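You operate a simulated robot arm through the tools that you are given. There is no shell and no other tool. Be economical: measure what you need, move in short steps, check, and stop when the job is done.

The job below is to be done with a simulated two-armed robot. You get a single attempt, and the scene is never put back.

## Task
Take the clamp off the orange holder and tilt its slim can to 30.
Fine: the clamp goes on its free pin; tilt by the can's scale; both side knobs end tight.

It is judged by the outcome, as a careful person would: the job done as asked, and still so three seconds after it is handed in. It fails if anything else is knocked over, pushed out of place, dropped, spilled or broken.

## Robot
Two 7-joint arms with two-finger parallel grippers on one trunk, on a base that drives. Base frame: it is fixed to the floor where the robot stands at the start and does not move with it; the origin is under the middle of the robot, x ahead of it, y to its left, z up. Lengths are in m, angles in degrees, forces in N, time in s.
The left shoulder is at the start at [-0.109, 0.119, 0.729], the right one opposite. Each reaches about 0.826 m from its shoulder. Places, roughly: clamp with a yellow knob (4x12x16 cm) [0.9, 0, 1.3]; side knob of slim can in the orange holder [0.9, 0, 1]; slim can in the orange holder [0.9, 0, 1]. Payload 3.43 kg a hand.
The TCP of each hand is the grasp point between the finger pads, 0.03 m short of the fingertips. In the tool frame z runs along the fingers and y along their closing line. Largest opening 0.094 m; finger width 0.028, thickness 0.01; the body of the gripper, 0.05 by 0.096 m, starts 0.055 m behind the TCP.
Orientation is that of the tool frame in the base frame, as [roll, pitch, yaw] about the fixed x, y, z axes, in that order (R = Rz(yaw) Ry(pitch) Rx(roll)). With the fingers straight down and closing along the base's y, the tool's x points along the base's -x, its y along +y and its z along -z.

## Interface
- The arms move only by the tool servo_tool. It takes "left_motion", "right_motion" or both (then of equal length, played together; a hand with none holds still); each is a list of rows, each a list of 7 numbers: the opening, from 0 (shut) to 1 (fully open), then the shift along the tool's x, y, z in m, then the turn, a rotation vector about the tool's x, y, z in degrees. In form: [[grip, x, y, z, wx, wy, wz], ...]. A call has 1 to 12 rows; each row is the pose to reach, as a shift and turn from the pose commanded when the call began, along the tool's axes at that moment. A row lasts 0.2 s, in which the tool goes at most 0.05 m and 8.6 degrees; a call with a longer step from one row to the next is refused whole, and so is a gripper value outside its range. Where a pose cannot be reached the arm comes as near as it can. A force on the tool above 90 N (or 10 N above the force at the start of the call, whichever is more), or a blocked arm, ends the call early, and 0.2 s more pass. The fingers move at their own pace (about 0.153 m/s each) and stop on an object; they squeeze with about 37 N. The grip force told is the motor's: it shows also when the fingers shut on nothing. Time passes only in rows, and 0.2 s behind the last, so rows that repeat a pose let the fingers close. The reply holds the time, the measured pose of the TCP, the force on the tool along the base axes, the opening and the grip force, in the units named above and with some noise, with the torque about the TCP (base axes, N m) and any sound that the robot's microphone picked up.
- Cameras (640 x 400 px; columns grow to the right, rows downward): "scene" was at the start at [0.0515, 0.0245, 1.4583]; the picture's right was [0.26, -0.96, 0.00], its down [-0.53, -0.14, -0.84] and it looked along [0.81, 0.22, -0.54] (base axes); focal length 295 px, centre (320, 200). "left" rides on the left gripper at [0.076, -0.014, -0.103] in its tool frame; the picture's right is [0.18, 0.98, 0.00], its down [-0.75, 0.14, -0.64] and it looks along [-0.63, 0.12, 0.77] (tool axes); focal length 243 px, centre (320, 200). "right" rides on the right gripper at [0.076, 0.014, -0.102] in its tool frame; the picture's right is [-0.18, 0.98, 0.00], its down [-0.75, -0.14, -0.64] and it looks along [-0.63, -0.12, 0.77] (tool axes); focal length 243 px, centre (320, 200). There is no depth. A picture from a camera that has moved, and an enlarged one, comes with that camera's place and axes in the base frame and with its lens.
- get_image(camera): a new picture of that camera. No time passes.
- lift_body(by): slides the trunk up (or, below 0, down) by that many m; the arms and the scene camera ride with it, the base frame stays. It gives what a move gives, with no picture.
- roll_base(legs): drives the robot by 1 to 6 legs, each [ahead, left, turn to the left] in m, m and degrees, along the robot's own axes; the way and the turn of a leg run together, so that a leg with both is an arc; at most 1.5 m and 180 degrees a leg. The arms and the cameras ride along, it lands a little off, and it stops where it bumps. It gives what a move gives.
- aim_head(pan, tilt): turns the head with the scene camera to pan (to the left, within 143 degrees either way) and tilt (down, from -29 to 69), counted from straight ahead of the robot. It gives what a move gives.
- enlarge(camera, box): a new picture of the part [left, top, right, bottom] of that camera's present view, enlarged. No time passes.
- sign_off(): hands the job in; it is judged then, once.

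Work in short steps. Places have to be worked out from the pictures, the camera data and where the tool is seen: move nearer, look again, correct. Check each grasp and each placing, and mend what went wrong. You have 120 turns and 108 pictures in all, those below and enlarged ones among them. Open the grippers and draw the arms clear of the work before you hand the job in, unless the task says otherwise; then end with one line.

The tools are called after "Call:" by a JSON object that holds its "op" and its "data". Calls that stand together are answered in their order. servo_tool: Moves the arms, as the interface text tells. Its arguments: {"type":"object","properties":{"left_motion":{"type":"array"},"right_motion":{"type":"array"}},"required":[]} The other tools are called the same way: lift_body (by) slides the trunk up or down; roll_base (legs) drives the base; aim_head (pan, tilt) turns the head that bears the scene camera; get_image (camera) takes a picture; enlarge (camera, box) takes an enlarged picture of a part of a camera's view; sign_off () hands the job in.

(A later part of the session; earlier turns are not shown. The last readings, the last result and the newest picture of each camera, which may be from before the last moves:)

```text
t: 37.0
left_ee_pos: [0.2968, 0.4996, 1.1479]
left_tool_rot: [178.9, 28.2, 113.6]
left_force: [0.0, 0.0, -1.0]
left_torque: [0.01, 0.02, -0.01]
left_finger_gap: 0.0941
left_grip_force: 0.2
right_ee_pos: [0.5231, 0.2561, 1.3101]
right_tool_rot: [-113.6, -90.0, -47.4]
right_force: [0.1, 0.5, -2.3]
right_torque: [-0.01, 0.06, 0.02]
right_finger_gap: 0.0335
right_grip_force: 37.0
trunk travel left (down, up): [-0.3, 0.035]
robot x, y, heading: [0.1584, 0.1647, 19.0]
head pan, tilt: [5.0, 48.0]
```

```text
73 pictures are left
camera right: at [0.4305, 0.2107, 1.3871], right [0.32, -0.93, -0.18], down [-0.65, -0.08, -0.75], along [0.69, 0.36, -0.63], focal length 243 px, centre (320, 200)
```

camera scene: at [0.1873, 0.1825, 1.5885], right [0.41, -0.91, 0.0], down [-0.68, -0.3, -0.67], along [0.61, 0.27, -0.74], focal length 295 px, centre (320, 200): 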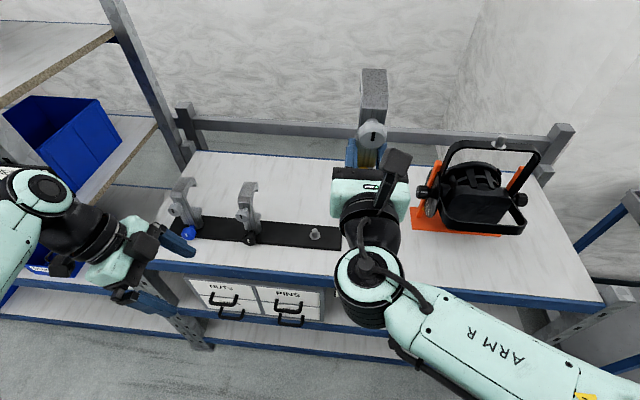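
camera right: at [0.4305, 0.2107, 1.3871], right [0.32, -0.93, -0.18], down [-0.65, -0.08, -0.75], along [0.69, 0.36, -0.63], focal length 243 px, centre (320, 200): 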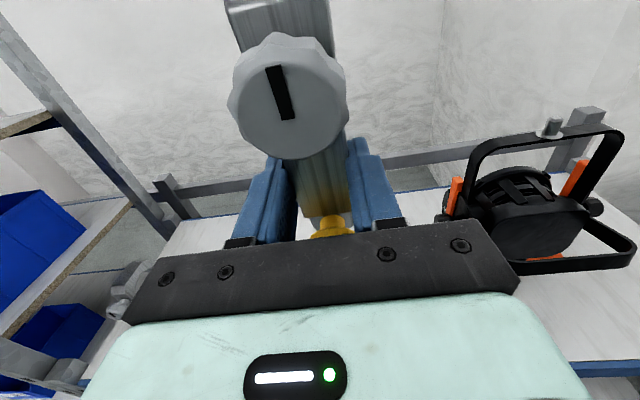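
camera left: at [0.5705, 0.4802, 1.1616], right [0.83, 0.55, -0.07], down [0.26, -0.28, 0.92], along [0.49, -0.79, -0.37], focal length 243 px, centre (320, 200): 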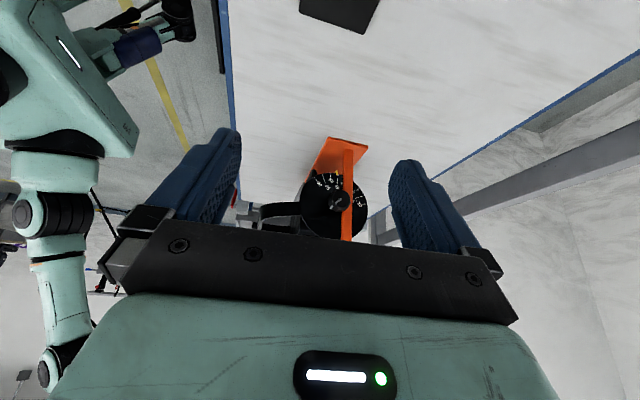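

The yoke stands as before with its bare pin on top. I enlarge the free pin and the neighbouring clamp for measurements.

Call:
{"op": "enlarge", "data": {"camera": "scene", "box": [220, 170, 350, 260]}}

Call:
{"op": "enlarge", "data": {"camera": "scene", "box": [400, 120, 560, 245]}}

```text
4.44 times, centred on (285, 215) of scene
camera zoom: at [0.1873, 0.1825, 1.5885], right [0.41, -0.91, 0.0], down [-0.68, -0.3, -0.67], along [0.61, 0.27, -0.74], focal length 1312 px, centre (476, 133)
```

zoom: 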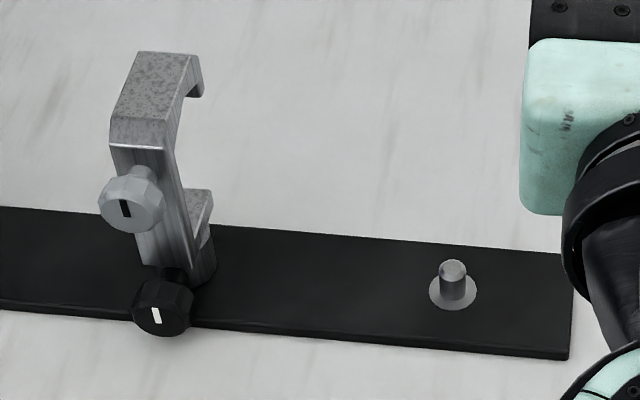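

```text
3.20 times, centred on (480, 182) of scene
camera zoom: at [0.1873, 0.1825, 1.5885], right [0.41, -0.91, 0.0], down [-0.68, -0.3, -0.67], along [0.61, 0.27, -0.74], focal length 944 px, centre (-192, 256)
```

zoom: 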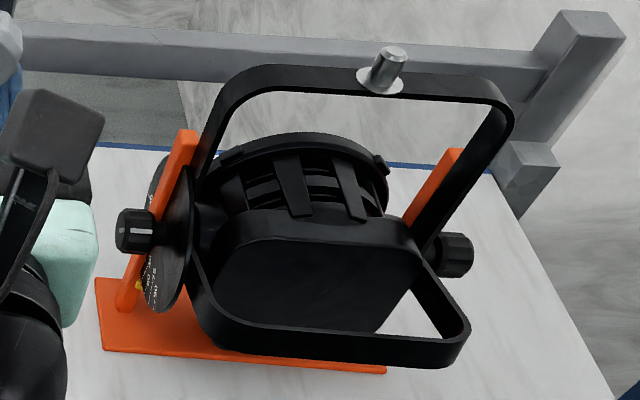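

Triangulation from two views puts the yoke flange at (0.864, 0.028, 1.164) and the rack flange at about (0.639, 0.401, 0.873). The TCP for a seated clamp should therefore be near (0.591, 0.388, 0.940). I move to about 0.12 m above that.

Call:
{"op": "servo_tool", "data": {"right_motion": [[0.1, -0.02, -0.013, 0.014, 0, 0, 0], [0.1, -0.05, -0.026, 0.027, 0, 0, 0], [0.1, -0.08, -0.039, 0.04, 0, 0, 0], [0.1, -0.11, -0.052, 0.054, 0, 0, 0], [0.1, -0.14, -0.065, 0.067, 0, 0, 0], [0.1, -0.17, -0.078, 0.08, 0, 0, 0], [0.1, -0.2, -0.091, 0.094, 0, 0, 0], [0.1, -0.23, -0.103, 0.107, 0, 0, 0], [0.1, -0.25, -0.103, 0.107, 0, 0, 0]]}}

Call:
{"op": "get_image", "data": {"camera": "scene"}}

Call:
{"op": "get_image", "data": {"camera": "left"}}

```text
t: 39.0
left_ee_pos: [0.2974, 0.4991, 1.1487]
left_tool_rot: [178.9, 28.2, 113.6]
left_force: [0.2, -0.1, 0.0]
left_torque: [0.01, 0.02, 0.03]
left_finger_gap: 0.0938
left_grip_force: 0.0
right_ee_pos: [0.5888, 0.3888, 1.0591]
right_tool_rot: [151.6, -90.0, 47.5]
right_force: [-0.2, 0.3, -1.8]
right_torque: [-0.02, 0.04, 0.02]
right_finger_gap: 0.0337
right_grip_force: 37.2
trunk travel left (down, up): [-0.3, 0.035]
robot x, y, heading: [0.1543, 0.1642, 19.0]
head pan, tilt: [5.0, 48.0]
```

```text
70 pictures are left
camera scene: at [0.1873, 0.1825, 1.5884], right [0.41, -0.91, 0.0], down [-0.68, -0.3, -0.67], along [0.61, 0.27, -0.74], focal length 295 px, centre (320, 200)
```

scene: 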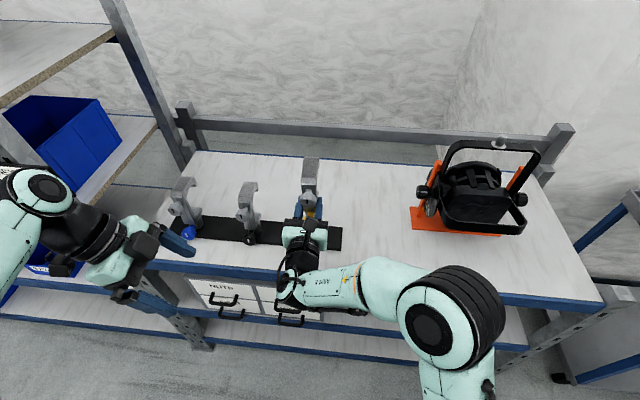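

```text
69 pictures are left
camera left: at [0.2364, 0.5989, 1.2027], right [0.83, 0.55, -0.07], down [0.26, -0.28, 0.92], along [0.49, -0.79, -0.37], focal length 243 px, centre (320, 200)
```

left: 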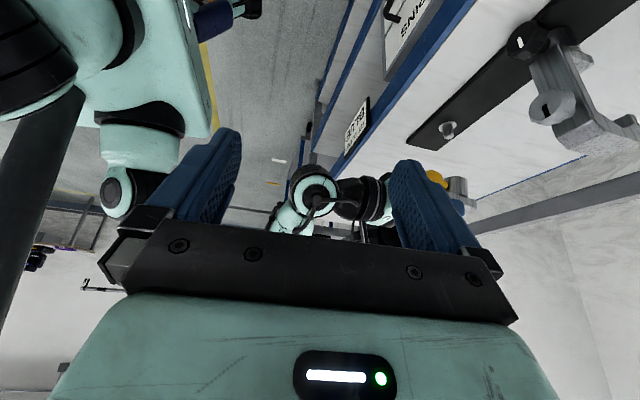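

The left camera sees the pin and the socket, partly hidden by its own finger. I close the left fingers to clear the view and zoom in.

Call:
{"op": "servo_tool", "data": {"left_motion": [[0, 0, 0, 0, 0, 0, 0], [0, 0, 0, 0, 0, 0, 0]]}}

Call:
{"op": "enlarge", "data": {"camera": "left", "box": [370, 80, 570, 230]}}

```text
t: 39.6
left_ee_pos: [0.2972, 0.4997, 1.1481]
left_tool_rot: [178.9, 28.1, 113.6]
left_force: [0.2, 0.2, 0.7]
left_torque: [0.01, 0.01, -0.01]
left_finger_gap: 0.0
left_grip_force: 32.8
right_ee_pos: [0.5892, 0.3896, 1.0597]
right_tool_rot: [86.5, -90.0, 112.5]
right_force: [0.4, 0.1, -2.5]
right_torque: [-0.01, 0.02, -0.01]
right_finger_gap: 0.0337
right_grip_force: 36.5
trunk travel left (down, up): [-0.3, 0.035]
robot x, y, heading: [0.1572, 0.164, 19.0]
head pan, tilt: [5.0, 48.0]
```

```text
2.67 times, centred on (470, 155) of left
camera zoom: at [0.2364, 0.5989, 1.2027], right [0.83, 0.55, -0.07], down [0.26, -0.28, 0.92], along [0.49, -0.79, -0.37], focal length 647 px, centre (-80, 320)
```

zoom: 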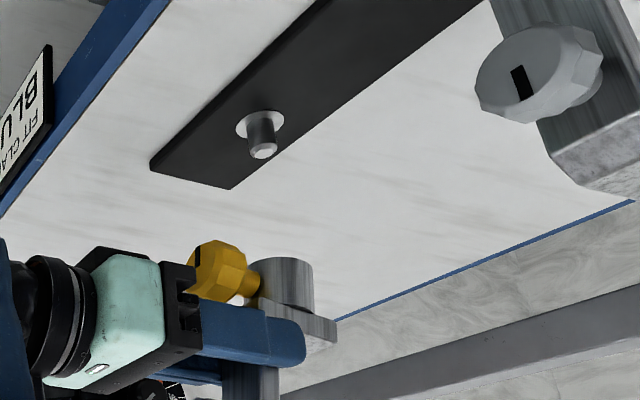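

The left view confirms the flange at (0.640, 0.402) and shows the socket about 4 mm too far left. I correct that and lower to just above the pin, then check again.

Call:
{"op": "servo_tool", "data": {"right_motion": [[0.1, 0, 0.004, 0, 0, 0, 0], [0.1, -0.02, 0.004, 0, 0, 0, 0], [0.1, -0.04, 0.004, 0, 0, 0, 0], [0.1, -0.06, 0.004, 0, 0, 0, 0], [0.1, -0.073, 0.004, 0, 0, 0, 0], [0.1, -0.073, 0.004, 0, 0, 0, 0]]}}

Call:
{"op": "enlarge", "data": {"camera": "left", "box": [400, 90, 520, 180]}}

```text
t: 41.0
left_ee_pos: [0.2982, 0.499, 1.1474]
left_tool_rot: [178.9, 28.2, 113.7]
left_force: [0.4, -0.8, -0.1]
left_torque: [-0.02, -0.02, -0.01]
left_finger_gap: 0.0002
left_grip_force: 33.3
right_ee_pos: [0.591, 0.3853, 0.9862]
right_tool_rot: [106.3, -90.0, 92.9]
right_force: [0.3, -0.7, -1.9]
right_torque: [-0.02, 0.04, -0.04]
right_finger_gap: 0.0339
right_grip_force: 37.4
trunk travel left (down, up): [-0.3, 0.035]
robot x, y, heading: [0.1537, 0.1661, 19.0]
head pan, tilt: [5.0, 48.0]
```

```text
4.44 times, centred on (460, 135) of left
camera zoom: at [0.2364, 0.5989, 1.2027], right [0.83, 0.55, -0.07], down [0.26, -0.28, 0.92], along [0.49, -0.79, -0.37], focal length 1078 px, centre (-302, 489)
```

zoom: 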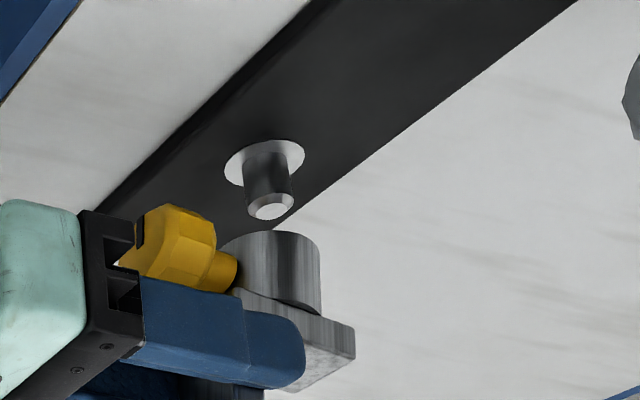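

The socket is just above the pin, and the picture suggests it is about 2–3 mm short in the forward direction. I shift it and come down slowly with a force check.

Call:
{"op": "servo_tool", "data": {"right_motion": [[0.1, 0, 0, 0.0025, 0, 0, 0], [0.1, -0.006, 0, 0.0025, 0, 0, 0], [0.1, -0.012, 0, 0.0025, 0, 0, 0], [0.1, -0.017, 0, 0.0025, 0, 0, 0], [0.1, -0.017, 0, 0.0025, 0, 0, 0]]}}

Call:
{"op": "enlarge", "data": {"camera": "left", "box": [400, 90, 520, 180]}}

```text
t: 42.2
left_ee_pos: [0.2962, 0.5006, 1.1482]
left_tool_rot: [178.9, 28.2, 113.5]
left_force: [0.2, 0.3, -0.2]
left_torque: [-0.02, 0.01, 0.0]
left_finger_gap: 0.0
left_grip_force: 33.2
right_ee_pos: [0.594, 0.3861, 0.971]
right_tool_rot: [157.3, -89.9, 41.7]
right_force: [0.3, -0.8, -2.8]
right_torque: [-0.02, 0.06, -0.02]
right_finger_gap: 0.0338
right_grip_force: 37.3
trunk travel left (down, up): [-0.3, 0.035]
robot x, y, heading: [0.1586, 0.1615, 18.9]
head pan, tilt: [5.0, 48.0]
```

```text
4.44 times, centred on (460, 135) of left
camera zoom: at [0.2364, 0.5989, 1.2027], right [0.83, 0.55, -0.07], down [0.26, -0.28, 0.92], along [0.49, -0.79, -0.37], focal length 1078 px, centre (-302, 489)
```

zoom: 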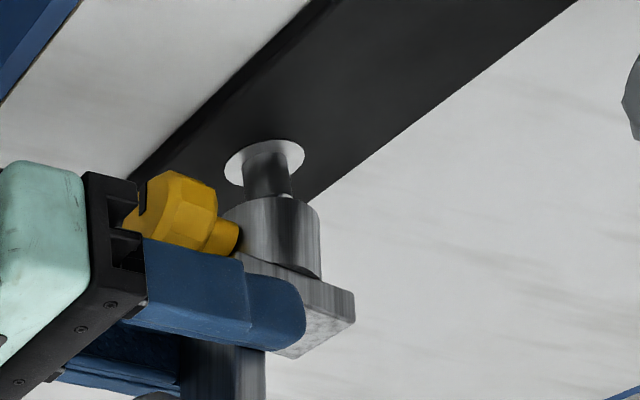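

The alignment agrees to about 1 px. I continue lowering slowly until it seats, expecting that at TCP z ≈ 0.940.

Call:
{"op": "servo_tool", "data": {"right_motion": [[0.1, -0.004, 0, 0, 0, 0, 0], [0.1, -0.008, 0, 0, 0, 0, 0], [0.1, -0.012, 0, 0, 0, 0, 0], [0.1, -0.016, 0, 0, 0, 0, 0], [0.1, -0.02, 0, 0, 0, 0, 0], [0.1, -0.024, 0, 0, 0, 0, 0], [0.1, -0.028, 0, 0, 0, 0, 0]]}}

Call:
{"op": "enlarge", "data": {"camera": "left", "box": [400, 90, 520, 180]}}

```text
t: 43.8
left_ee_pos: [0.2979, 0.4995, 1.1481]
left_tool_rot: [179.0, 28.2, 113.7]
left_force: [1.0, 0.5, 0.1]
left_torque: [0.0, 0.01, -0.02]
left_finger_gap: 0.0002
left_grip_force: 32.8
right_ee_pos: [0.5961, 0.3855, 0.9415]
right_tool_rot: [170.9, -89.9, 28.1]
right_force: [16.5, 4.5, 4.1]
right_torque: [0.22, -0.9, -0.06]
right_finger_gap: 0.0339
right_grip_force: 36.9
trunk travel left (down, up): [-0.3, 0.035]
robot x, y, heading: [0.1542, 0.1666, 19.0]
head pan, tilt: [5.0, 48.0]
```

```text
4.44 times, centred on (460, 135) of left
camera zoom: at [0.238, 0.5993, 1.2024], right [0.83, 0.55, -0.07], down [0.26, -0.28, 0.92], along [0.49, -0.79, -0.38], focal length 1078 px, centre (-302, 489)
```

zoom: 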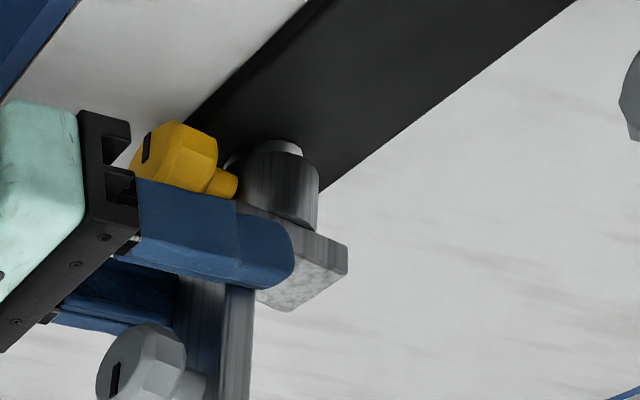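

The socket is on the pin, with a sideways load of 17 N along +x. I relax by shifting 2 mm forward and lower the rest of the way.

Call:
{"op": "servo_tool", "data": {"right_motion": [[0.1, 0, 0, 0.002, 0, 0, 0], [0.1, -0.003, 0, 0.002, 0, 0, 0], [0.1, -0.006, 0, 0.002, 0, 0, 0], [0.1, -0.009, 0, 0.002, 0, 0, 0]]}}

Call:
{"op": "enlarge", "data": {"camera": "left", "box": [400, 90, 520, 180]}}

```text
t: 44.8
left_ee_pos: [0.2976, 0.498, 1.1486]
left_tool_rot: [178.9, 28.1, 113.6]
left_force: [0.4, 0.0, -0.2]
left_torque: [0.01, 0.0, -0.02]
left_finger_gap: 0.0002
left_grip_force: 33.2
right_ee_pos: [0.5955, 0.3856, 0.9372]
right_tool_rot: [-14.2, -89.2, -146.9]
right_force: [3.3, -4.1, 26.0]
right_torque: [-0.11, -0.35, -0.27]
right_finger_gap: 0.0341
right_grip_force: 37.4
trunk travel left (down, up): [-0.3, 0.035]
robot x, y, heading: [0.1575, 0.1621, 19.3]
head pan, tilt: [5.0, 48.0]
```

```text
4.44 times, centred on (460, 135) of left
camera zoom: at [0.2353, 0.5978, 1.2034], right [0.83, 0.55, -0.07], down [0.26, -0.28, 0.92], along [0.49, -0.79, -0.38], focal length 1078 px, centre (-302, 489)
```

zoom: 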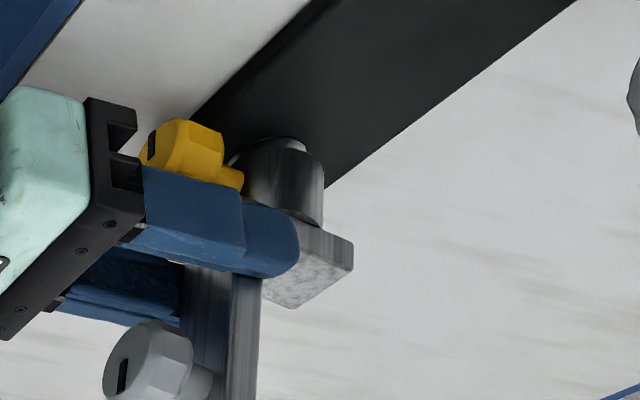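

There is now 26 N upward at TCP z 0.937, which matches the expected seating height. I compare with the neighbouring clamp to see whether it is fully seated.

Call:
{"op": "enlarge", "data": {"camera": "left", "box": [440, 0, 640, 160]}}

Call:
{"op": "enlarge", "data": {"camera": "left", "box": [430, 100, 480, 150]}}

Call:
{"op": "enlarge", "data": {"camera": "scene", "box": [220, 150, 360, 260]}}

```text
2.50 times, centred on (540, 80) of left
camera zoom: at [0.2353, 0.5978, 1.2034], right [0.83, 0.55, -0.07], down [0.26, -0.28, 0.92], along [0.49, -0.79, -0.38], focal length 606 px, centre (-230, 500)
```

zoom: 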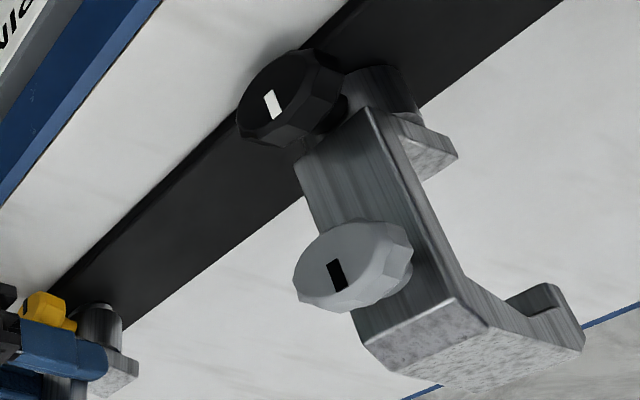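

```text
8.00 times, centred on (455, 125) of left
camera zoom: at [0.2353, 0.5978, 1.2034], right [0.83, 0.55, -0.07], down [0.26, -0.28, 0.92], along [0.49, -0.79, -0.38], focal length 1941 px, centre (-760, 800)
```

zoom: 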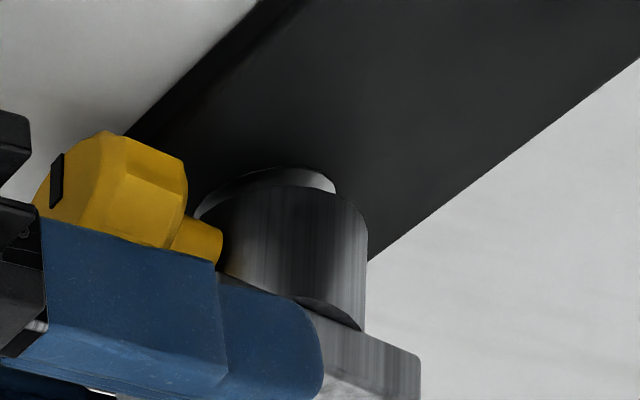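

```text
3.64 times, centred on (290, 205) of scene
camera zoom: at [0.1857, 0.181, 1.5887], right [0.41, -0.91, 0.0], down [-0.68, -0.3, -0.67], along [0.61, 0.27, -0.74], focal length 1073 px, centre (429, 182)
```

zoom: 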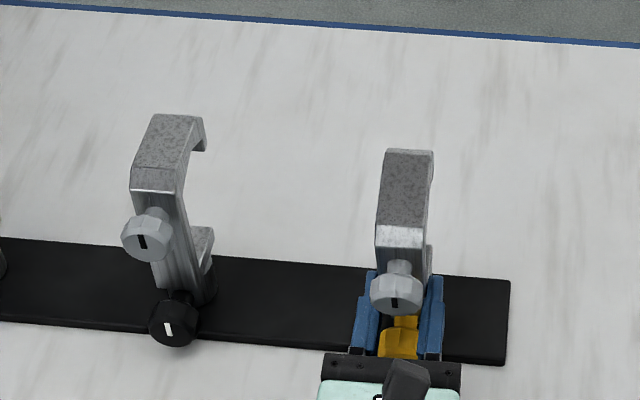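

The socket looks about 5 mm above the flange, so it is probably slightly cocked in the grip. The pin is already about 19 mm inside, so I loosen the fingers a little to let the clamp settle.

Call:
{"op": "servo_tool", "data": {"right_motion": [[0.1, 0.006, 0, 0, 0, 0, 0], [0.5, 0.006, 0, 0, 0, 0, 0], [0.5, 0.006, 0, 0, 0, 0, 0], [0.5, 0.006, 0, 0, 0, 0, 0]]}}

Call:
{"op": "enlarge", "data": {"camera": "left", "box": [430, 100, 480, 150]}}

Call:
{"op": "enlarge", "data": {"camera": "scene", "box": [220, 150, 360, 260]}}

```text
t: 45.8
left_ee_pos: [0.2972, 0.5003, 1.1477]
left_tool_rot: [178.9, 28.2, 113.6]
left_force: [-0.1, -0.7, 0.1]
left_torque: [-0.01, 0.04, 0.01]
left_finger_gap: 0.0
left_grip_force: 33.3
right_ee_pos: [0.5956, 0.3863, 0.9396]
right_tool_rot: [158.2, -90.0, 40.8]
right_force: [-0.3, 0.1, -0.3]
right_torque: [-0.04, -0.04, 0.02]
right_finger_gap: 0.047
right_grip_force: 0.1
trunk travel left (down, up): [-0.3, 0.035]
robot x, y, heading: [0.1562, 0.1648, 19.0]
head pan, tilt: [5.0, 48.0]
```

```text
8.00 times, centred on (455, 125) of left
camera zoom: at [0.2361, 0.5988, 1.2027], right [0.83, 0.55, -0.07], down [0.26, -0.28, 0.92], along [0.49, -0.79, -0.37], focal length 1941 px, centre (-760, 800)
```

zoom: 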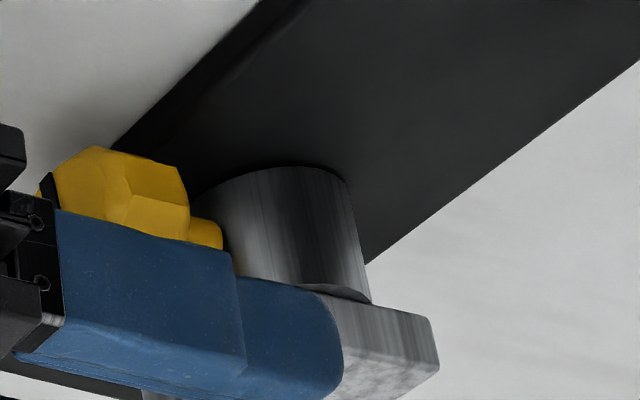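

```text
3.64 times, centred on (290, 205) of scene
camera zoom: at [0.187, 0.1825, 1.5884], right [0.41, -0.91, 0.0], down [-0.68, -0.3, -0.67], along [0.61, 0.27, -0.74], focal length 1073 px, centre (429, 182)
```

zoom: 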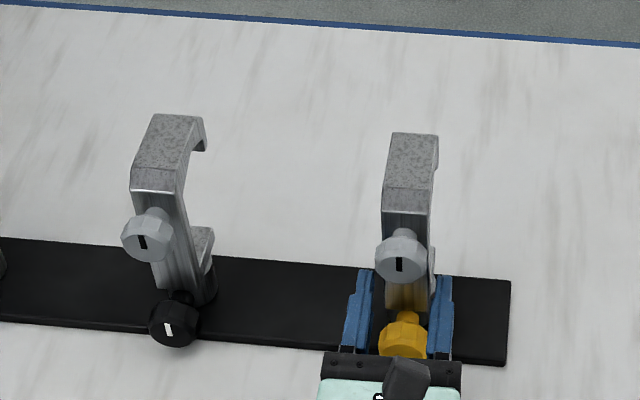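

The clamp dropped fully and the flange is now hidden, just like its neighbour. I open a bit more and draw the hand straight back.

Call:
{"op": "servo_tool", "data": {"right_motion": [[0.7, 0, 0, 0, 0, 0, 0], [0.7, 0, 0, -0.02, 0, 0, 0], [0.7, 0, 0, -0.05, 0, 0, 0], [0.7, 0, 0, -0.08, 0, 0, 0], [0.7, 0, 0, -0.11, 0, 0, 0], [0.7, 0.03, 0, -0.13, 0, 0, 0], [0.7, 0.07, 0, -0.14, 0, 0, 0], [0.7, 0.11, 0, -0.14, 0, 0, 0], [0.7, 0.15, 0, -0.14, 0, 0, 0]]}}

Call:
{"op": "get_image", "data": {"camera": "scene"}}

```text
t: 47.8
left_ee_pos: [0.298, 0.4995, 1.1489]
left_tool_rot: [179.0, 28.2, 113.5]
left_force: [0.0, 0.6, 0.4]
left_torque: [-0.01, 0.0, 0.01]
left_finger_gap: 0.0
left_grip_force: 33.2
right_ee_pos: [0.4636, 0.3384, 1.088]
right_tool_rot: [83.1, -90.0, 115.9]
right_force: [0.5, -0.1, -0.4]
right_torque: [-0.02, 0.01, 0.02]
right_finger_gap: 0.066
right_grip_force: 0.1
trunk travel left (down, up): [-0.3, 0.035]
robot x, y, heading: [0.1522, 0.163, 19.0]
head pan, tilt: [5.0, 48.0]
```

```text
58 pictures are left
camera scene: at [0.187, 0.1818, 1.5884], right [0.41, -0.91, 0.0], down [-0.68, -0.3, -0.67], along [0.61, 0.27, -0.74], focal length 295 px, centre (320, 200)
```

scene: 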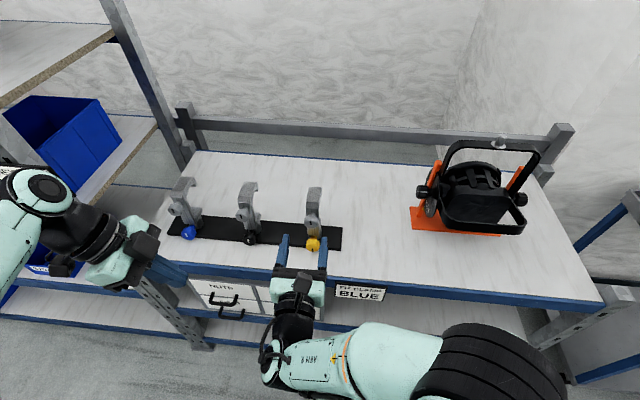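

The yellow clamp stands on its pin. Next is the can: I tuck the right hand to the right and drive back in front of the holder, a little closer than before.

Call:
{"op": "servo_tool", "data": {"right_motion": [[0.7, 0, 0.045, -0.01, 0, 0, 0], [0.7, 0, 0.09, -0.02, 0, 0, 0], [0.7, 0, 0.135, -0.03, 0, 0, 0], [0.7, 0, 0.18, -0.04, 0, 0, 0], [0.7, 0, 0.225, -0.05, 0, 0, 0], [0.7, 0, 0.27, -0.06, 0, 0, 0], [0.7, 0, 0.3, -0.07, 0, 0, 0]]}}

Call:
{"op": "roll_base", "data": {"legs": [[0, -0.36, 0], [0.1, 0, 0]]}}

Call:
{"op": "get_image", "data": {"camera": "scene"}}

```text
t: 49.4
left_ee_pos: [0.2971, 0.4998, 1.1485]
left_tool_rot: [179.0, 28.3, 113.6]
left_force: [0.2, -0.1, 0.2]
left_torque: [0.02, 0.02, 0.01]
left_finger_gap: 0.0
left_grip_force: 32.7
right_ee_pos: [0.5782, 0.0345, 1.1399]
right_tool_rot: [95.1, -90.0, 104.2]
right_force: [0.4, 0.0, -0.4]
right_torque: [0.02, 0.01, 0.01]
right_finger_gap: 0.0658
right_grip_force: 0.0
right hand out of reach, approached as far as the arm can: row 2, 3, 4, 5, 6, 7
trunk travel left (down, up): [-0.3, 0.035]
robot x, y, heading: [0.1572, 0.1616, 19.1]
head pan, tilt: [5.0, 48.0]
```

```text
t: 53.9
left_ee_pos: [0.5108, 0.1866, 1.1483]
left_tool_rot: [178.8, 28.2, 113.5]
left_force: [0.1, -0.3, -0.2]
left_torque: [0.04, 0.02, 0.01]
left_finger_gap: 0.0
left_grip_force: 33.4
right_ee_pos: [0.7905, -0.2788, 1.1393]
right_tool_rot: [41.6, -90.0, 157.3]
right_force: [-0.1, -0.9, -0.1]
right_torque: [0.02, 0.04, 0.01]
right_finger_gap: 0.0655
right_grip_force: 0.0
trunk travel left (down, up): [-0.3, 0.035]
robot x, y, heading: [0.3642, -0.1492, 18.6]
head pan, tilt: [5.0, 48.0]
```

```text
57 pictures are left
camera scene: at [0.3989, -0.1302, 1.5883], right [0.4, -0.91, 0.0], down [-0.68, -0.3, -0.67], along [0.61, 0.27, -0.74], focal length 295 px, centre (320, 200)
```

scene: 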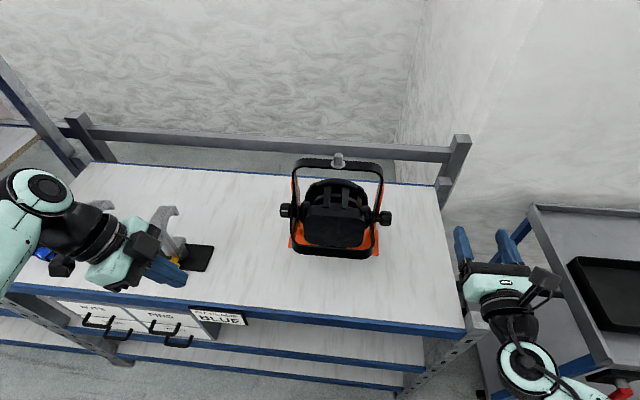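

I'm centred on the holder. Now I bring the left hand beside the left knob with its fingers turned to point right along the knob axis.

Call:
{"op": "servo_tool", "data": {"left_motion": [[0.7, 0.003, 0.029, 0.018, 0, -6, 0], [0.7, 0.005, 0.058, 0.036, 0, -12, 0], [0.7, 0.008, 0.086, 0.053, 0, -19, 0], [0.7, 0.011, 0.115, 0.071, 0, -26, 0], [0.7, 0.013, 0.144, 0.089, 0, -33, 0], [0.7, 0.016, 0.172, 0.107, 0, -40, 0], [0.7, 0.019, 0.2, 0.124, 0, -47, 0], [0.7, 0.021, 0.23, 0.142, 0, -54, 0], [0.7, 0.024, 0.2586, 0.16, 0, -62, 0], [0.7, 0.024, 0.2586, 0.16, 0, -62, 0]]}}

Call:
{"op": "get_image", "data": {"camera": "left"}}

Call:
{"op": "get_image", "data": {"camera": "scene"}}

```text
t: 56.3
left_ee_pos: [0.7704, 0.2556, 1.0564]
left_tool_rot: [102.6, 82.2, 38.0]
left_force: [0.4, 0.6, 0.1]
left_torque: [0.01, 0.03, -0.06]
left_finger_gap: 0.0658
left_grip_force: 0.0
right_ee_pos: [0.7917, -0.2768, 1.1371]
right_tool_rot: [160.5, -89.7, 38.5]
right_force: [0.7, 0.7, 0.4]
right_torque: [0.0, 0.02, -0.07]
right_finger_gap: 0.0656
right_grip_force: 0.0
trunk travel left (down, up): [-0.3, 0.035]
robot x, y, heading: [0.3625, -0.1477, 19.0]
head pan, tilt: [5.0, 48.0]
stopped in row 10 (left hand): the arm was blocked; the commanded pose is now the measured one
```

```text
56 pictures are left
camera left: at [0.7212, 0.3475, 0.9829], right [0.9, 0.43, -0.05], down [-0.23, 0.58, 0.78], along [0.37, -0.69, 0.62], focal length 243 px, centre (320, 200)
```

left: 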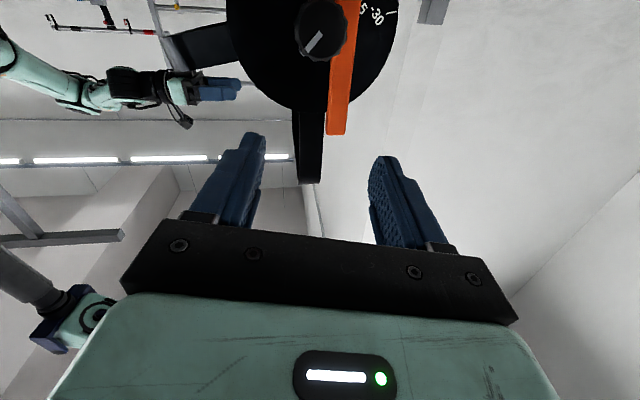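

```text
55 pictures are left
camera scene: at [0.4013, -0.1285, 1.5868], right [0.41, -0.91, 0.0], down [-0.68, -0.3, -0.67], along [0.61, 0.27, -0.74], focal length 295 px, centre (320, 200)
```

scene: 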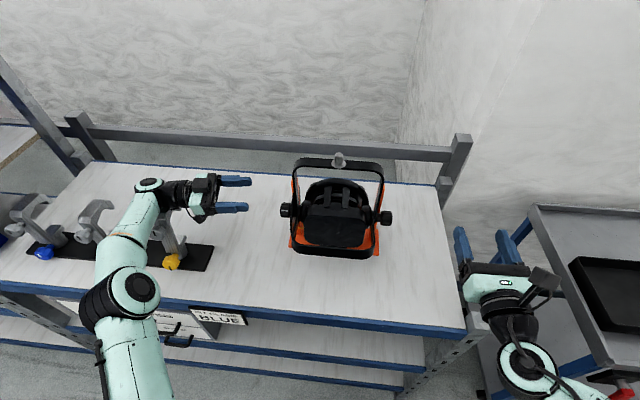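

The arm was blocked in the last row, and its forearm is close to the yellow clamp on the rack. I look closely there.

Call:
{"op": "enlarge", "data": {"camera": "scene", "box": [60, 165, 240, 285]}}

```text
3.33 times, centred on (150, 225) of scene
camera zoom: at [0.4013, -0.1285, 1.5868], right [0.41, -0.91, 0.0], down [-0.68, -0.3, -0.67], along [0.61, 0.27, -0.74], focal length 984 px, centre (887, 117)
```

zoom: 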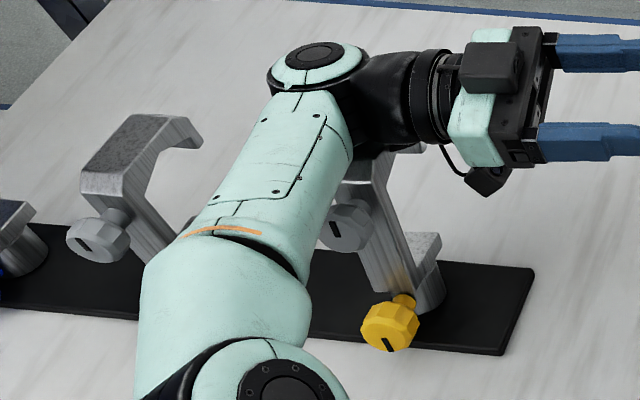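

The forearm or wrist has come down against the top of the yellow clamp. I lift the left hand straight up and check whether the clamp has been disturbed.

Call:
{"op": "servo_tool", "data": {"left_motion": [[0.7, -0.03, 0, 0, 0, 0, 0], [0.7, -0.06, 0, 0, 0, 0, 0], [0.7, -0.09, 0, 0, 0, 0, 0], [0.7, -0.12, 0, 0, 0, 0, 0]]}}

Call:
{"op": "enlarge", "data": {"camera": "scene", "box": [0, 145, 260, 305]}}

```text
t: 57.3
left_ee_pos: [0.7564, 0.2459, 1.1676]
left_tool_rot: [105.3, 83.4, 40.7]
left_force: [-0.5, -1.4, -0.6]
left_torque: [-0.01, 0.02, 0.0]
left_finger_gap: 0.0657
left_grip_force: 0.1
right_ee_pos: [0.7894, -0.279, 1.1388]
right_tool_rot: [105.3, -89.9, 93.7]
right_force: [-1.0, -0.3, -0.4]
right_torque: [0.01, -0.03, 0.03]
right_finger_gap: 0.066
right_grip_force: 0.1
trunk travel left (down, up): [-0.3, 0.035]
robot x, y, heading: [0.3674, -0.1476, 19.1]
head pan, tilt: [5.0, 48.0]
```

```text
2.46 times, centred on (130, 225) of scene
camera zoom: at [0.3985, -0.1306, 1.5884], right [0.41, -0.91, 0.0], down [-0.68, -0.3, -0.67], along [0.61, 0.27, -0.74], focal length 726 px, centre (788, 138)
```

zoom: 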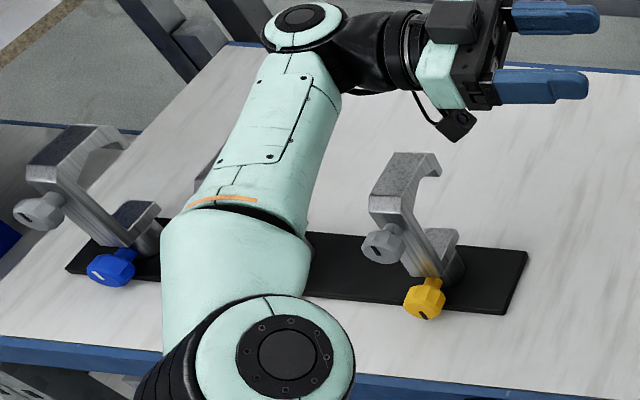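

The yellow clamp still stands on its pin. A sideways reach is too close to the rack, so I'll hold the knobs from the front instead (fingers forward, pinching top and bottom) and swing about the axis. First I draw the left hand back and reorient it in two stages.

Call:
{"op": "servo_tool", "data": {"left_motion": [[0.7, 0, -0.025, 0, -4.9, 4.9, 4.9], [0.7, 0, -0.05, 0, -9.8, 9.8, 9.8], [0.7, 0, -0.075, 0, -14.7, 14.7, 14.7], [0.7, 0, -0.1, 0, -19.6, 19.6, 19.6], [0.7, 0, -0.125, 0, -24.5, 24.5, 24.5], [0.7, 0, -0.15, 0, -29.4, 29.4, 29.4], [0.7, 0, -0.16, 0, -34.3, 34.3, 34.3], [0.7, 0, -0.16, 0, -39.2, 39.2, 39.2]]}}

Call:
{"op": "get_image", "data": {"camera": "scene"}}

```text
t: 59.1
left_ee_pos: [0.6062, 0.1833, 1.1545]
left_tool_rot: [108.4, 32.1, 88.0]
left_force: [2.3, -4.5, 1.3]
left_torque: [0.08, 0.2, 0.26]
left_finger_gap: 0.0658
left_grip_force: 0.0
left hand out of reach, approached as far as the arm can: row 8
right_ee_pos: [0.7871, -0.2758, 1.1403]
right_tool_rot: [55.2, -89.7, 143.6]
right_force: [-0.7, -0.4, 0.1]
right_torque: [0.01, 0.04, -0.07]
right_finger_gap: 0.0657
right_grip_force: 0.0
trunk travel left (down, up): [-0.3, 0.035]
robot x, y, heading: [0.3705, -0.1473, 18.8]
head pan, tilt: [5.0, 48.0]
```

```text
52 pictures are left
camera scene: at [0.3951, -0.1278, 1.5883], right [0.41, -0.91, 0.0], down [-0.68, -0.3, -0.67], along [0.61, 0.27, -0.74], focal length 295 px, centre (320, 200)
```

scene: 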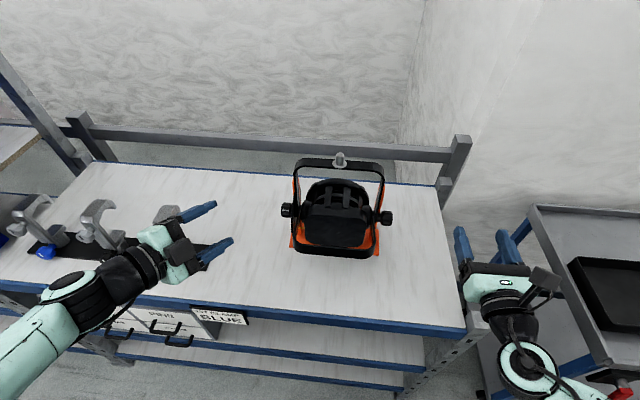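

I finish the reorientation (about 45° more) while moving to a spot in front of the left knob.

Call:
{"op": "servo_tool", "data": {"left_motion": [[0.7, 0.004, -0.015, 0.018, -3.4, 3.6, 4.0], [0.7, 0.008, -0.03, 0.036, -6.7, 7.3, 8.1], [0.7, 0.012, -0.048, 0.057, -10.1, 10.9, 12.1], [0.7, 0.017, -0.067, 0.08, -13.5, 14.5, 16.2], [0.7, 0.022, -0.087, 0.104, -16.9, 18.1, 20.2], [0.7, 0.026, -0.104, 0.124, -20.2, 21.8, 24.3], [0.7, 0.03, -0.1195, 0.1426, -23.6, 25.4, 28.3], [0.7, 0.03, -0.1195, 0.1426, -23.6, 25.4, 28.3]]}}

Call:
{"op": "get_image", "data": {"camera": "scene"}}

Call:
{"op": "get_image", "data": {"camera": "left"}}

```text
t: 60.9
left_ee_pos: [0.7087, 0.1185, 1.0052]
left_tool_rot: [88.9, -0.5, 109.8]
left_force: [-0.4, -0.8, 0.6]
left_torque: [0.0, 0.0, -0.01]
left_finger_gap: 0.0655
left_grip_force: 0.1
left hand out of reach, approached as far as the arm can: row 1, 4, 5, 6
right_ee_pos: [0.7885, -0.2777, 1.1399]
right_tool_rot: [54.1, -89.9, 144.9]
right_force: [0.6, -0.5, 0.6]
right_torque: [-0.01, 0.03, -0.02]
right_finger_gap: 0.0656
right_grip_force: 0.1
trunk travel left (down, up): [-0.3, 0.035]
robot x, y, heading: [0.3591, -0.1485, 18.7]
head pan, tilt: [5.0, 48.0]
```

```text
51 pictures are left
camera scene: at [0.3975, -0.1293, 1.5884], right [0.41, -0.91, 0.0], down [-0.68, -0.3, -0.67], along [0.61, 0.27, -0.74], focal length 295 px, centre (320, 200)
```

scene: 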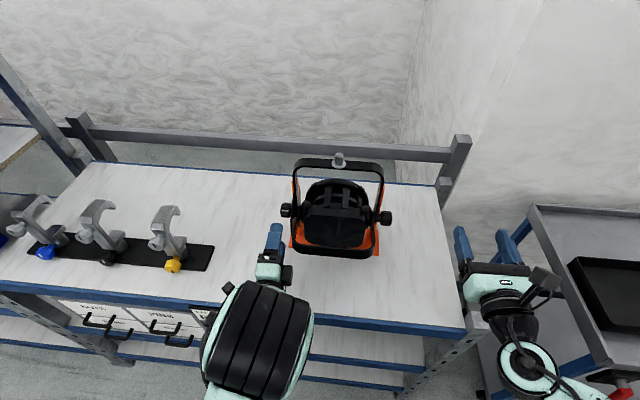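

```text
50 pictures are left
camera left: at [0.5865, 0.155, 0.9906], right [-0.08, 0.16, 0.98], down [-0.35, -0.93, 0.12], along [0.93, -0.34, 0.13], focal length 243 px, centre (320, 200)
```

left: 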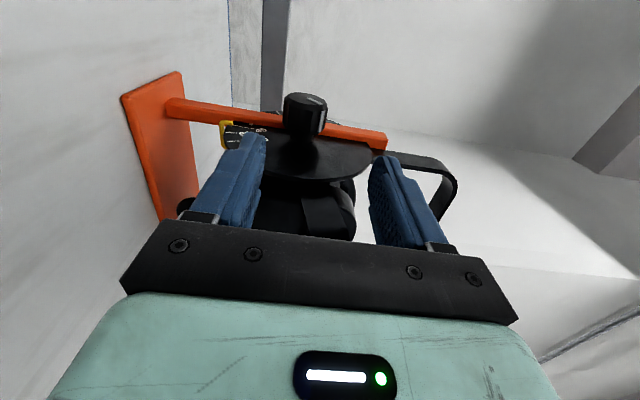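

The side view puts the left knob at about (0.815, 0.152, 0.997). I align and advance so the fingers straddle it above and below, then close.

Call:
{"op": "servo_tool", "data": {"left_motion": [[0.7, 0, -0.009, 0.03, 0, 0, 0], [0.7, 0, -0.01, 0.06, 0, 0, 0], [0.7, 0, -0.01, 0.085, 0, 0, 0], [0.7, 0, -0.01, 0.108, 0, 0, 0], [0.2, 0, -0.01, 0.108, 0, 0, 0], [0.2, 0, -0.01, 0.108, 0, 0, 0], [0.2, 0, -0.01, 0.108, 0, 0, 0]]}}

Call:
{"op": "get_image", "data": {"camera": "left"}}

```text
t: 61.4
left_ee_pos: [0.7454, 0.1295, 0.9936]
left_tool_rot: [89.3, -0.3, 109.4]
left_force: [1.1, 0.3, -0.4]
left_torque: [0.02, -0.01, -0.03]
left_finger_gap: 0.0657
left_grip_force: 0.0
right_ee_pos: [0.7889, -0.2785, 1.1399]
right_tool_rot: [99.6, -89.9, 99.5]
right_force: [0.1, -0.1, -0.8]
right_torque: [-0.03, -0.04, -0.01]
right_finger_gap: 0.0659
right_grip_force: 0.1
trunk travel left (down, up): [-0.3, 0.035]
robot x, y, heading: [0.3625, -0.1508, 18.9]
head pan, tilt: [5.0, 48.0]
stopped in row 2 (left hand): the force on the tool passed its limit at 102 N (the readings are from after the stop); the commanded pose is now the measured one
```

```text
49 pictures are left
camera left: at [0.6225, 0.1672, 0.9797], right [-0.07, 0.17, 0.98], down [-0.36, -0.93, 0.13], along [0.93, -0.34, 0.12], focal length 243 px, centre (320, 200)
```

left: 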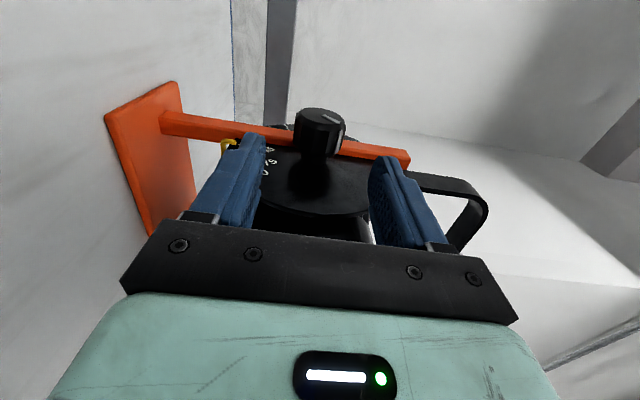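

The call stopped on a force spike, yet nothing presses on the hand now and the knob has not moved. I check the scene for what the arm met.

Call:
{"op": "get_image", "data": {"camera": "scene"}}

Call:
{"op": "enlarge", "data": {"camera": "left", "box": [180, 80, 460, 255]}}

```text
48 pictures are left
camera scene: at [0.3977, -0.1303, 1.5882], right [0.41, -0.91, 0.0], down [-0.68, -0.3, -0.67], along [0.61, 0.27, -0.74], focal length 295 px, centre (320, 200)
```

scene: 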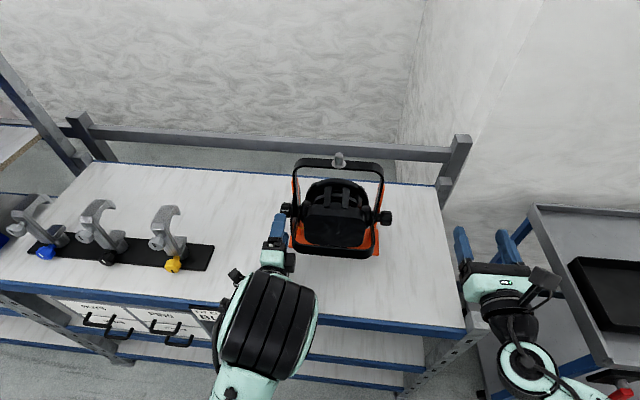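

```text
2.29 times, centred on (320, 168) of left
camera zoom: at [0.6225, 0.1672, 0.9797], right [-0.07, 0.17, 0.98], down [-0.36, -0.93, 0.13], along [0.93, -0.34, 0.12], focal length 555 px, centre (320, 274)
```

zoom: 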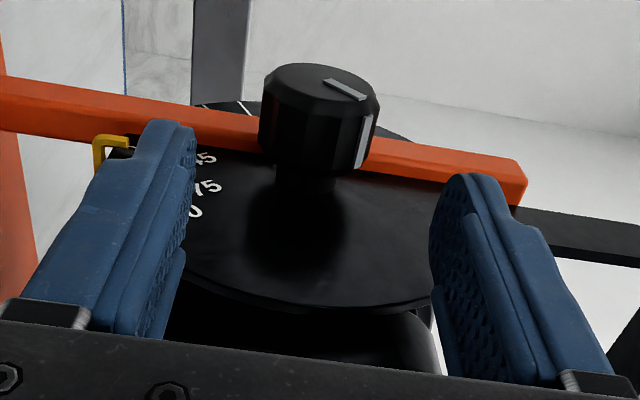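

The fingers are outside the disc and straddle the knob evenly, and nothing appears displaced. The spike was probably the arm jolting through an awkward posture, so I retry in small steps, 4 mm further outward.

Call:
{"op": "servo_tool", "data": {"left_motion": [[0.7, 0.004, 0, 0.008, 0, 0, 0], [0.7, 0.004, 0.001, 0.018, 0, 0, 0], [0.7, 0.004, 0.001, 0.028, 0, 0, 0], [0.7, 0.004, 0.001, 0.038, 0, 0, 0], [0.7, 0.004, 0.001, 0.048, 0, 0, 0], [0.7, 0.004, 0.001, 0.058, 0, 0, 0], [0.7, 0.004, 0.001, 0.067, 0, 0, 0]]}}

Call:
{"op": "enlarge", "data": {"camera": "left", "box": [180, 60, 460, 255]}}

```text
t: 62.3
left_ee_pos: [0.7536, 0.1376, 0.9947]
left_tool_rot: [89.7, -0.1, 109.1]
left_force: [-62.1, -17.2, 18.4]
left_torque: [-1.09, -0.09, -2.94]
left_finger_gap: 0.0658
left_grip_force: 0.1
right_ee_pos: [0.7805, -0.2802, 1.1437]
right_tool_rot: [5.8, -89.5, -166.7]
right_force: [-0.9, 0.4, 0.1]
right_torque: [-0.02, 0.04, -0.01]
right_finger_gap: 0.0659
right_grip_force: 0.0
trunk travel left (down, up): [-0.3, 0.035]
robot x, y, heading: [0.3585, -0.1498, 19.2]
head pan, tilt: [5.0, 48.0]
stopped in row 4 (left hand): the force on the tool passed its limit at 101 N (the readings are from after the stop); the commanded pose is now the measured one
```

```text
2.05 times, centred on (320, 158) of left
camera zoom: at [0.6327, 0.1751, 0.9804], right [-0.06, 0.17, 0.98], down [-0.36, -0.92, 0.14], along [0.93, -0.35, 0.12], focal length 498 px, centre (320, 287)
```

zoom: 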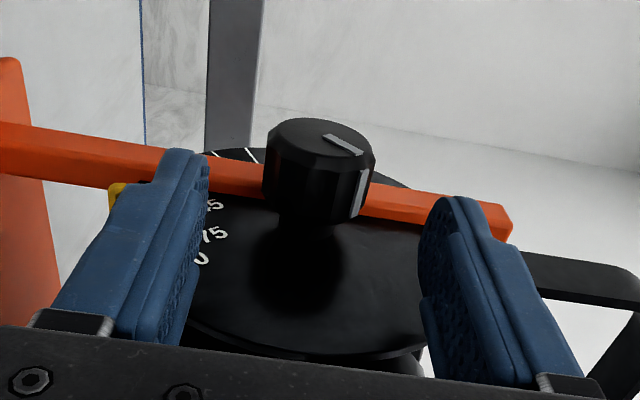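

The torque shows contact about 46 mm inboard of the fingers: the hand's palm is meeting the can's rear bar. I back off and turn the hand 45° so it comes in diagonally from the outer left, clear of the bar.

Call:
{"op": "servo_tool", "data": {"left_motion": [[0.7, 0, 0, -0.025, 0, 0, 0], [0.7, 0, 0, -0.05, 0, 0, 0], [0.7, 0.01, 0, -0.045, 0, -8, 0], [0.7, 0.02, 0, -0.035, 0, -16, 0], [0.7, 0.03, 0, -0.025, 0, -24, 0], [0.7, 0.04, 0, -0.015, 0, -32, 0], [0.7, 0.05, 0, -0.005, 0, -40, 0], [0.7, 0.053, 0, 0.005, 0, -45, 0], [0.7, 0.053, 0, 0.005, 0, -45, 0]]}}

Call:
{"op": "get_image", "data": {"camera": "left"}}

Call:
{"op": "get_image", "data": {"camera": "scene"}}

```text
t: 64.3
left_ee_pos: [0.7517, 0.1925, 0.9912]
left_tool_rot: [90.2, -0.1, 64.1]
left_force: [0.7, 0.2, 0.0]
left_torque: [-0.02, 0.02, -0.01]
left_finger_gap: 0.0656
left_grip_force: 0.0
right_ee_pos: [0.789, -0.279, 1.1383]
right_tool_rot: [-156.4, -89.9, -4.5]
right_force: [-0.2, -0.8, -0.7]
right_torque: [0.0, -0.01, -0.02]
right_finger_gap: 0.0658
right_grip_force: 0.0
trunk travel left (down, up): [-0.3, 0.035]
robot x, y, heading: [0.3653, -0.1485, 19.1]
head pan, tilt: [5.0, 48.0]
```

```text
45 pictures are left
camera left: at [0.6925, 0.3051, 0.9781], right [0.08, 0.16, 0.98], down [-0.91, -0.4, 0.14], along [0.41, -0.9, 0.11], focal length 243 px, centre (320, 200)
```

left: 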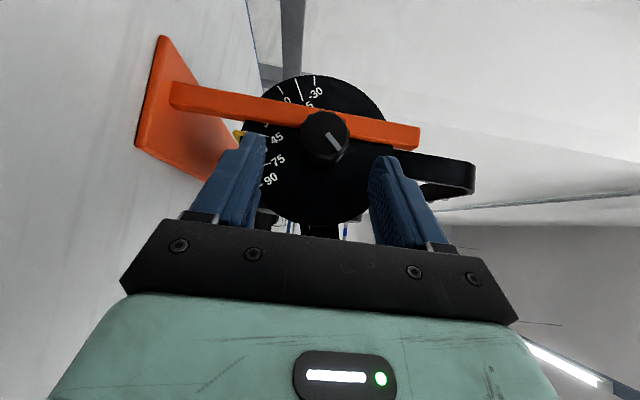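

```text
44 pictures are left
camera scene: at [0.3968, -0.1308, 1.5884], right [0.41, -0.91, 0.0], down [-0.68, -0.3, -0.67], along [0.61, 0.27, -0.74], focal length 295 px, centre (320, 200)
```

scene: 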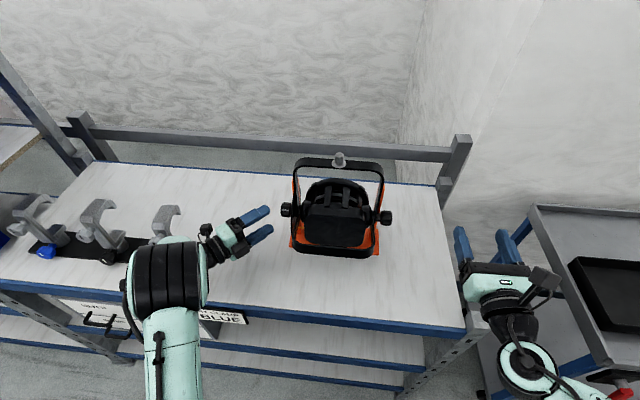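

This gives a clear view of the scale and the knob. I zoom in to read it.

Call:
{"op": "enlarge", "data": {"camera": "left", "box": [220, 65, 420, 235]}}

```text
2.35 times, centred on (320, 150) of left
camera zoom: at [0.6925, 0.3051, 0.9781], right [0.08, 0.16, 0.98], down [-0.91, -0.4, 0.14], along [0.41, -0.9, 0.11], focal length 571 px, centre (320, 318)
```

zoom: 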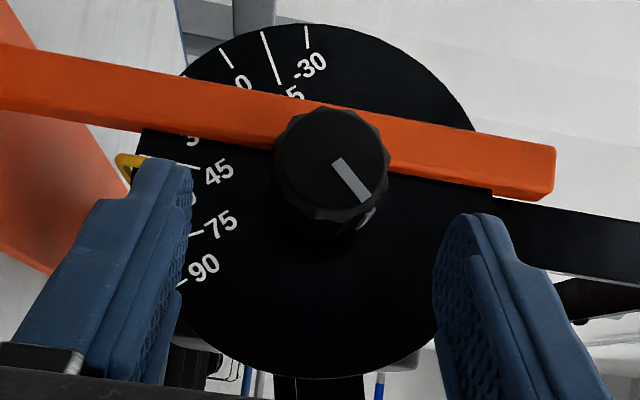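

The scale runs from -30 to 90 and the pointer stands at 45. I approach the knob diagonally, with its centre in the outer half of the pads, and close.

Call:
{"op": "servo_tool", "data": {"left_motion": [[0.7, -0.003, 0.006, 0.015, 0, 0, 0], [0.7, -0.005, 0.006, 0.03, 0, 0, 0], [0.7, -0.005, 0.006, 0.045, 0, 0, 0], [0.7, -0.005, 0.006, 0.058, 0, 0, 0], [0.2, -0.005, 0.006, 0.058, 0, 0, 0], [0.2, -0.005, 0.006, 0.058, 0, 0, 0], [0.2, -0.005, 0.006, 0.058, 0, 0, 0]]}}

Call:
{"op": "get_image", "data": {"camera": "left"}}

```text
t: 65.9
left_ee_pos: [0.802, 0.164, 0.9967]
left_tool_rot: [90.6, 0.1, 64.2]
left_force: [-3.0, -2.9, -14.7]
left_torque: [-0.73, -0.14, 0.42]
left_finger_gap: 0.0376
left_grip_force: 45.4
right_ee_pos: [0.789, -0.2777, 1.1396]
right_tool_rot: [-12.0, -90.0, -148.9]
right_force: [0.7, 0.6, 0.3]
right_torque: [0.01, 0.0, 0.0]
right_finger_gap: 0.0659
right_grip_force: 0.1
trunk travel left (down, up): [-0.3, 0.035]
robot x, y, heading: [0.3657, -0.1478, 19.0]
head pan, tilt: [5.0, 48.0]
```

```text
42 pictures are left
camera left: at [0.7427, 0.2756, 0.9823], right [0.09, 0.16, 0.98], down [-0.9, -0.4, 0.15], along [0.42, -0.9, 0.11], focal length 243 px, centre (320, 200)
```

left: 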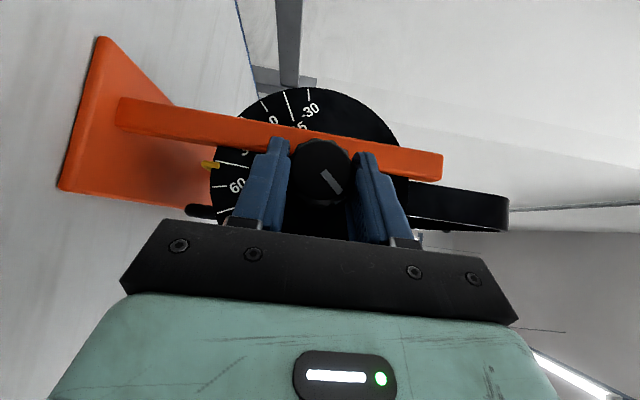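

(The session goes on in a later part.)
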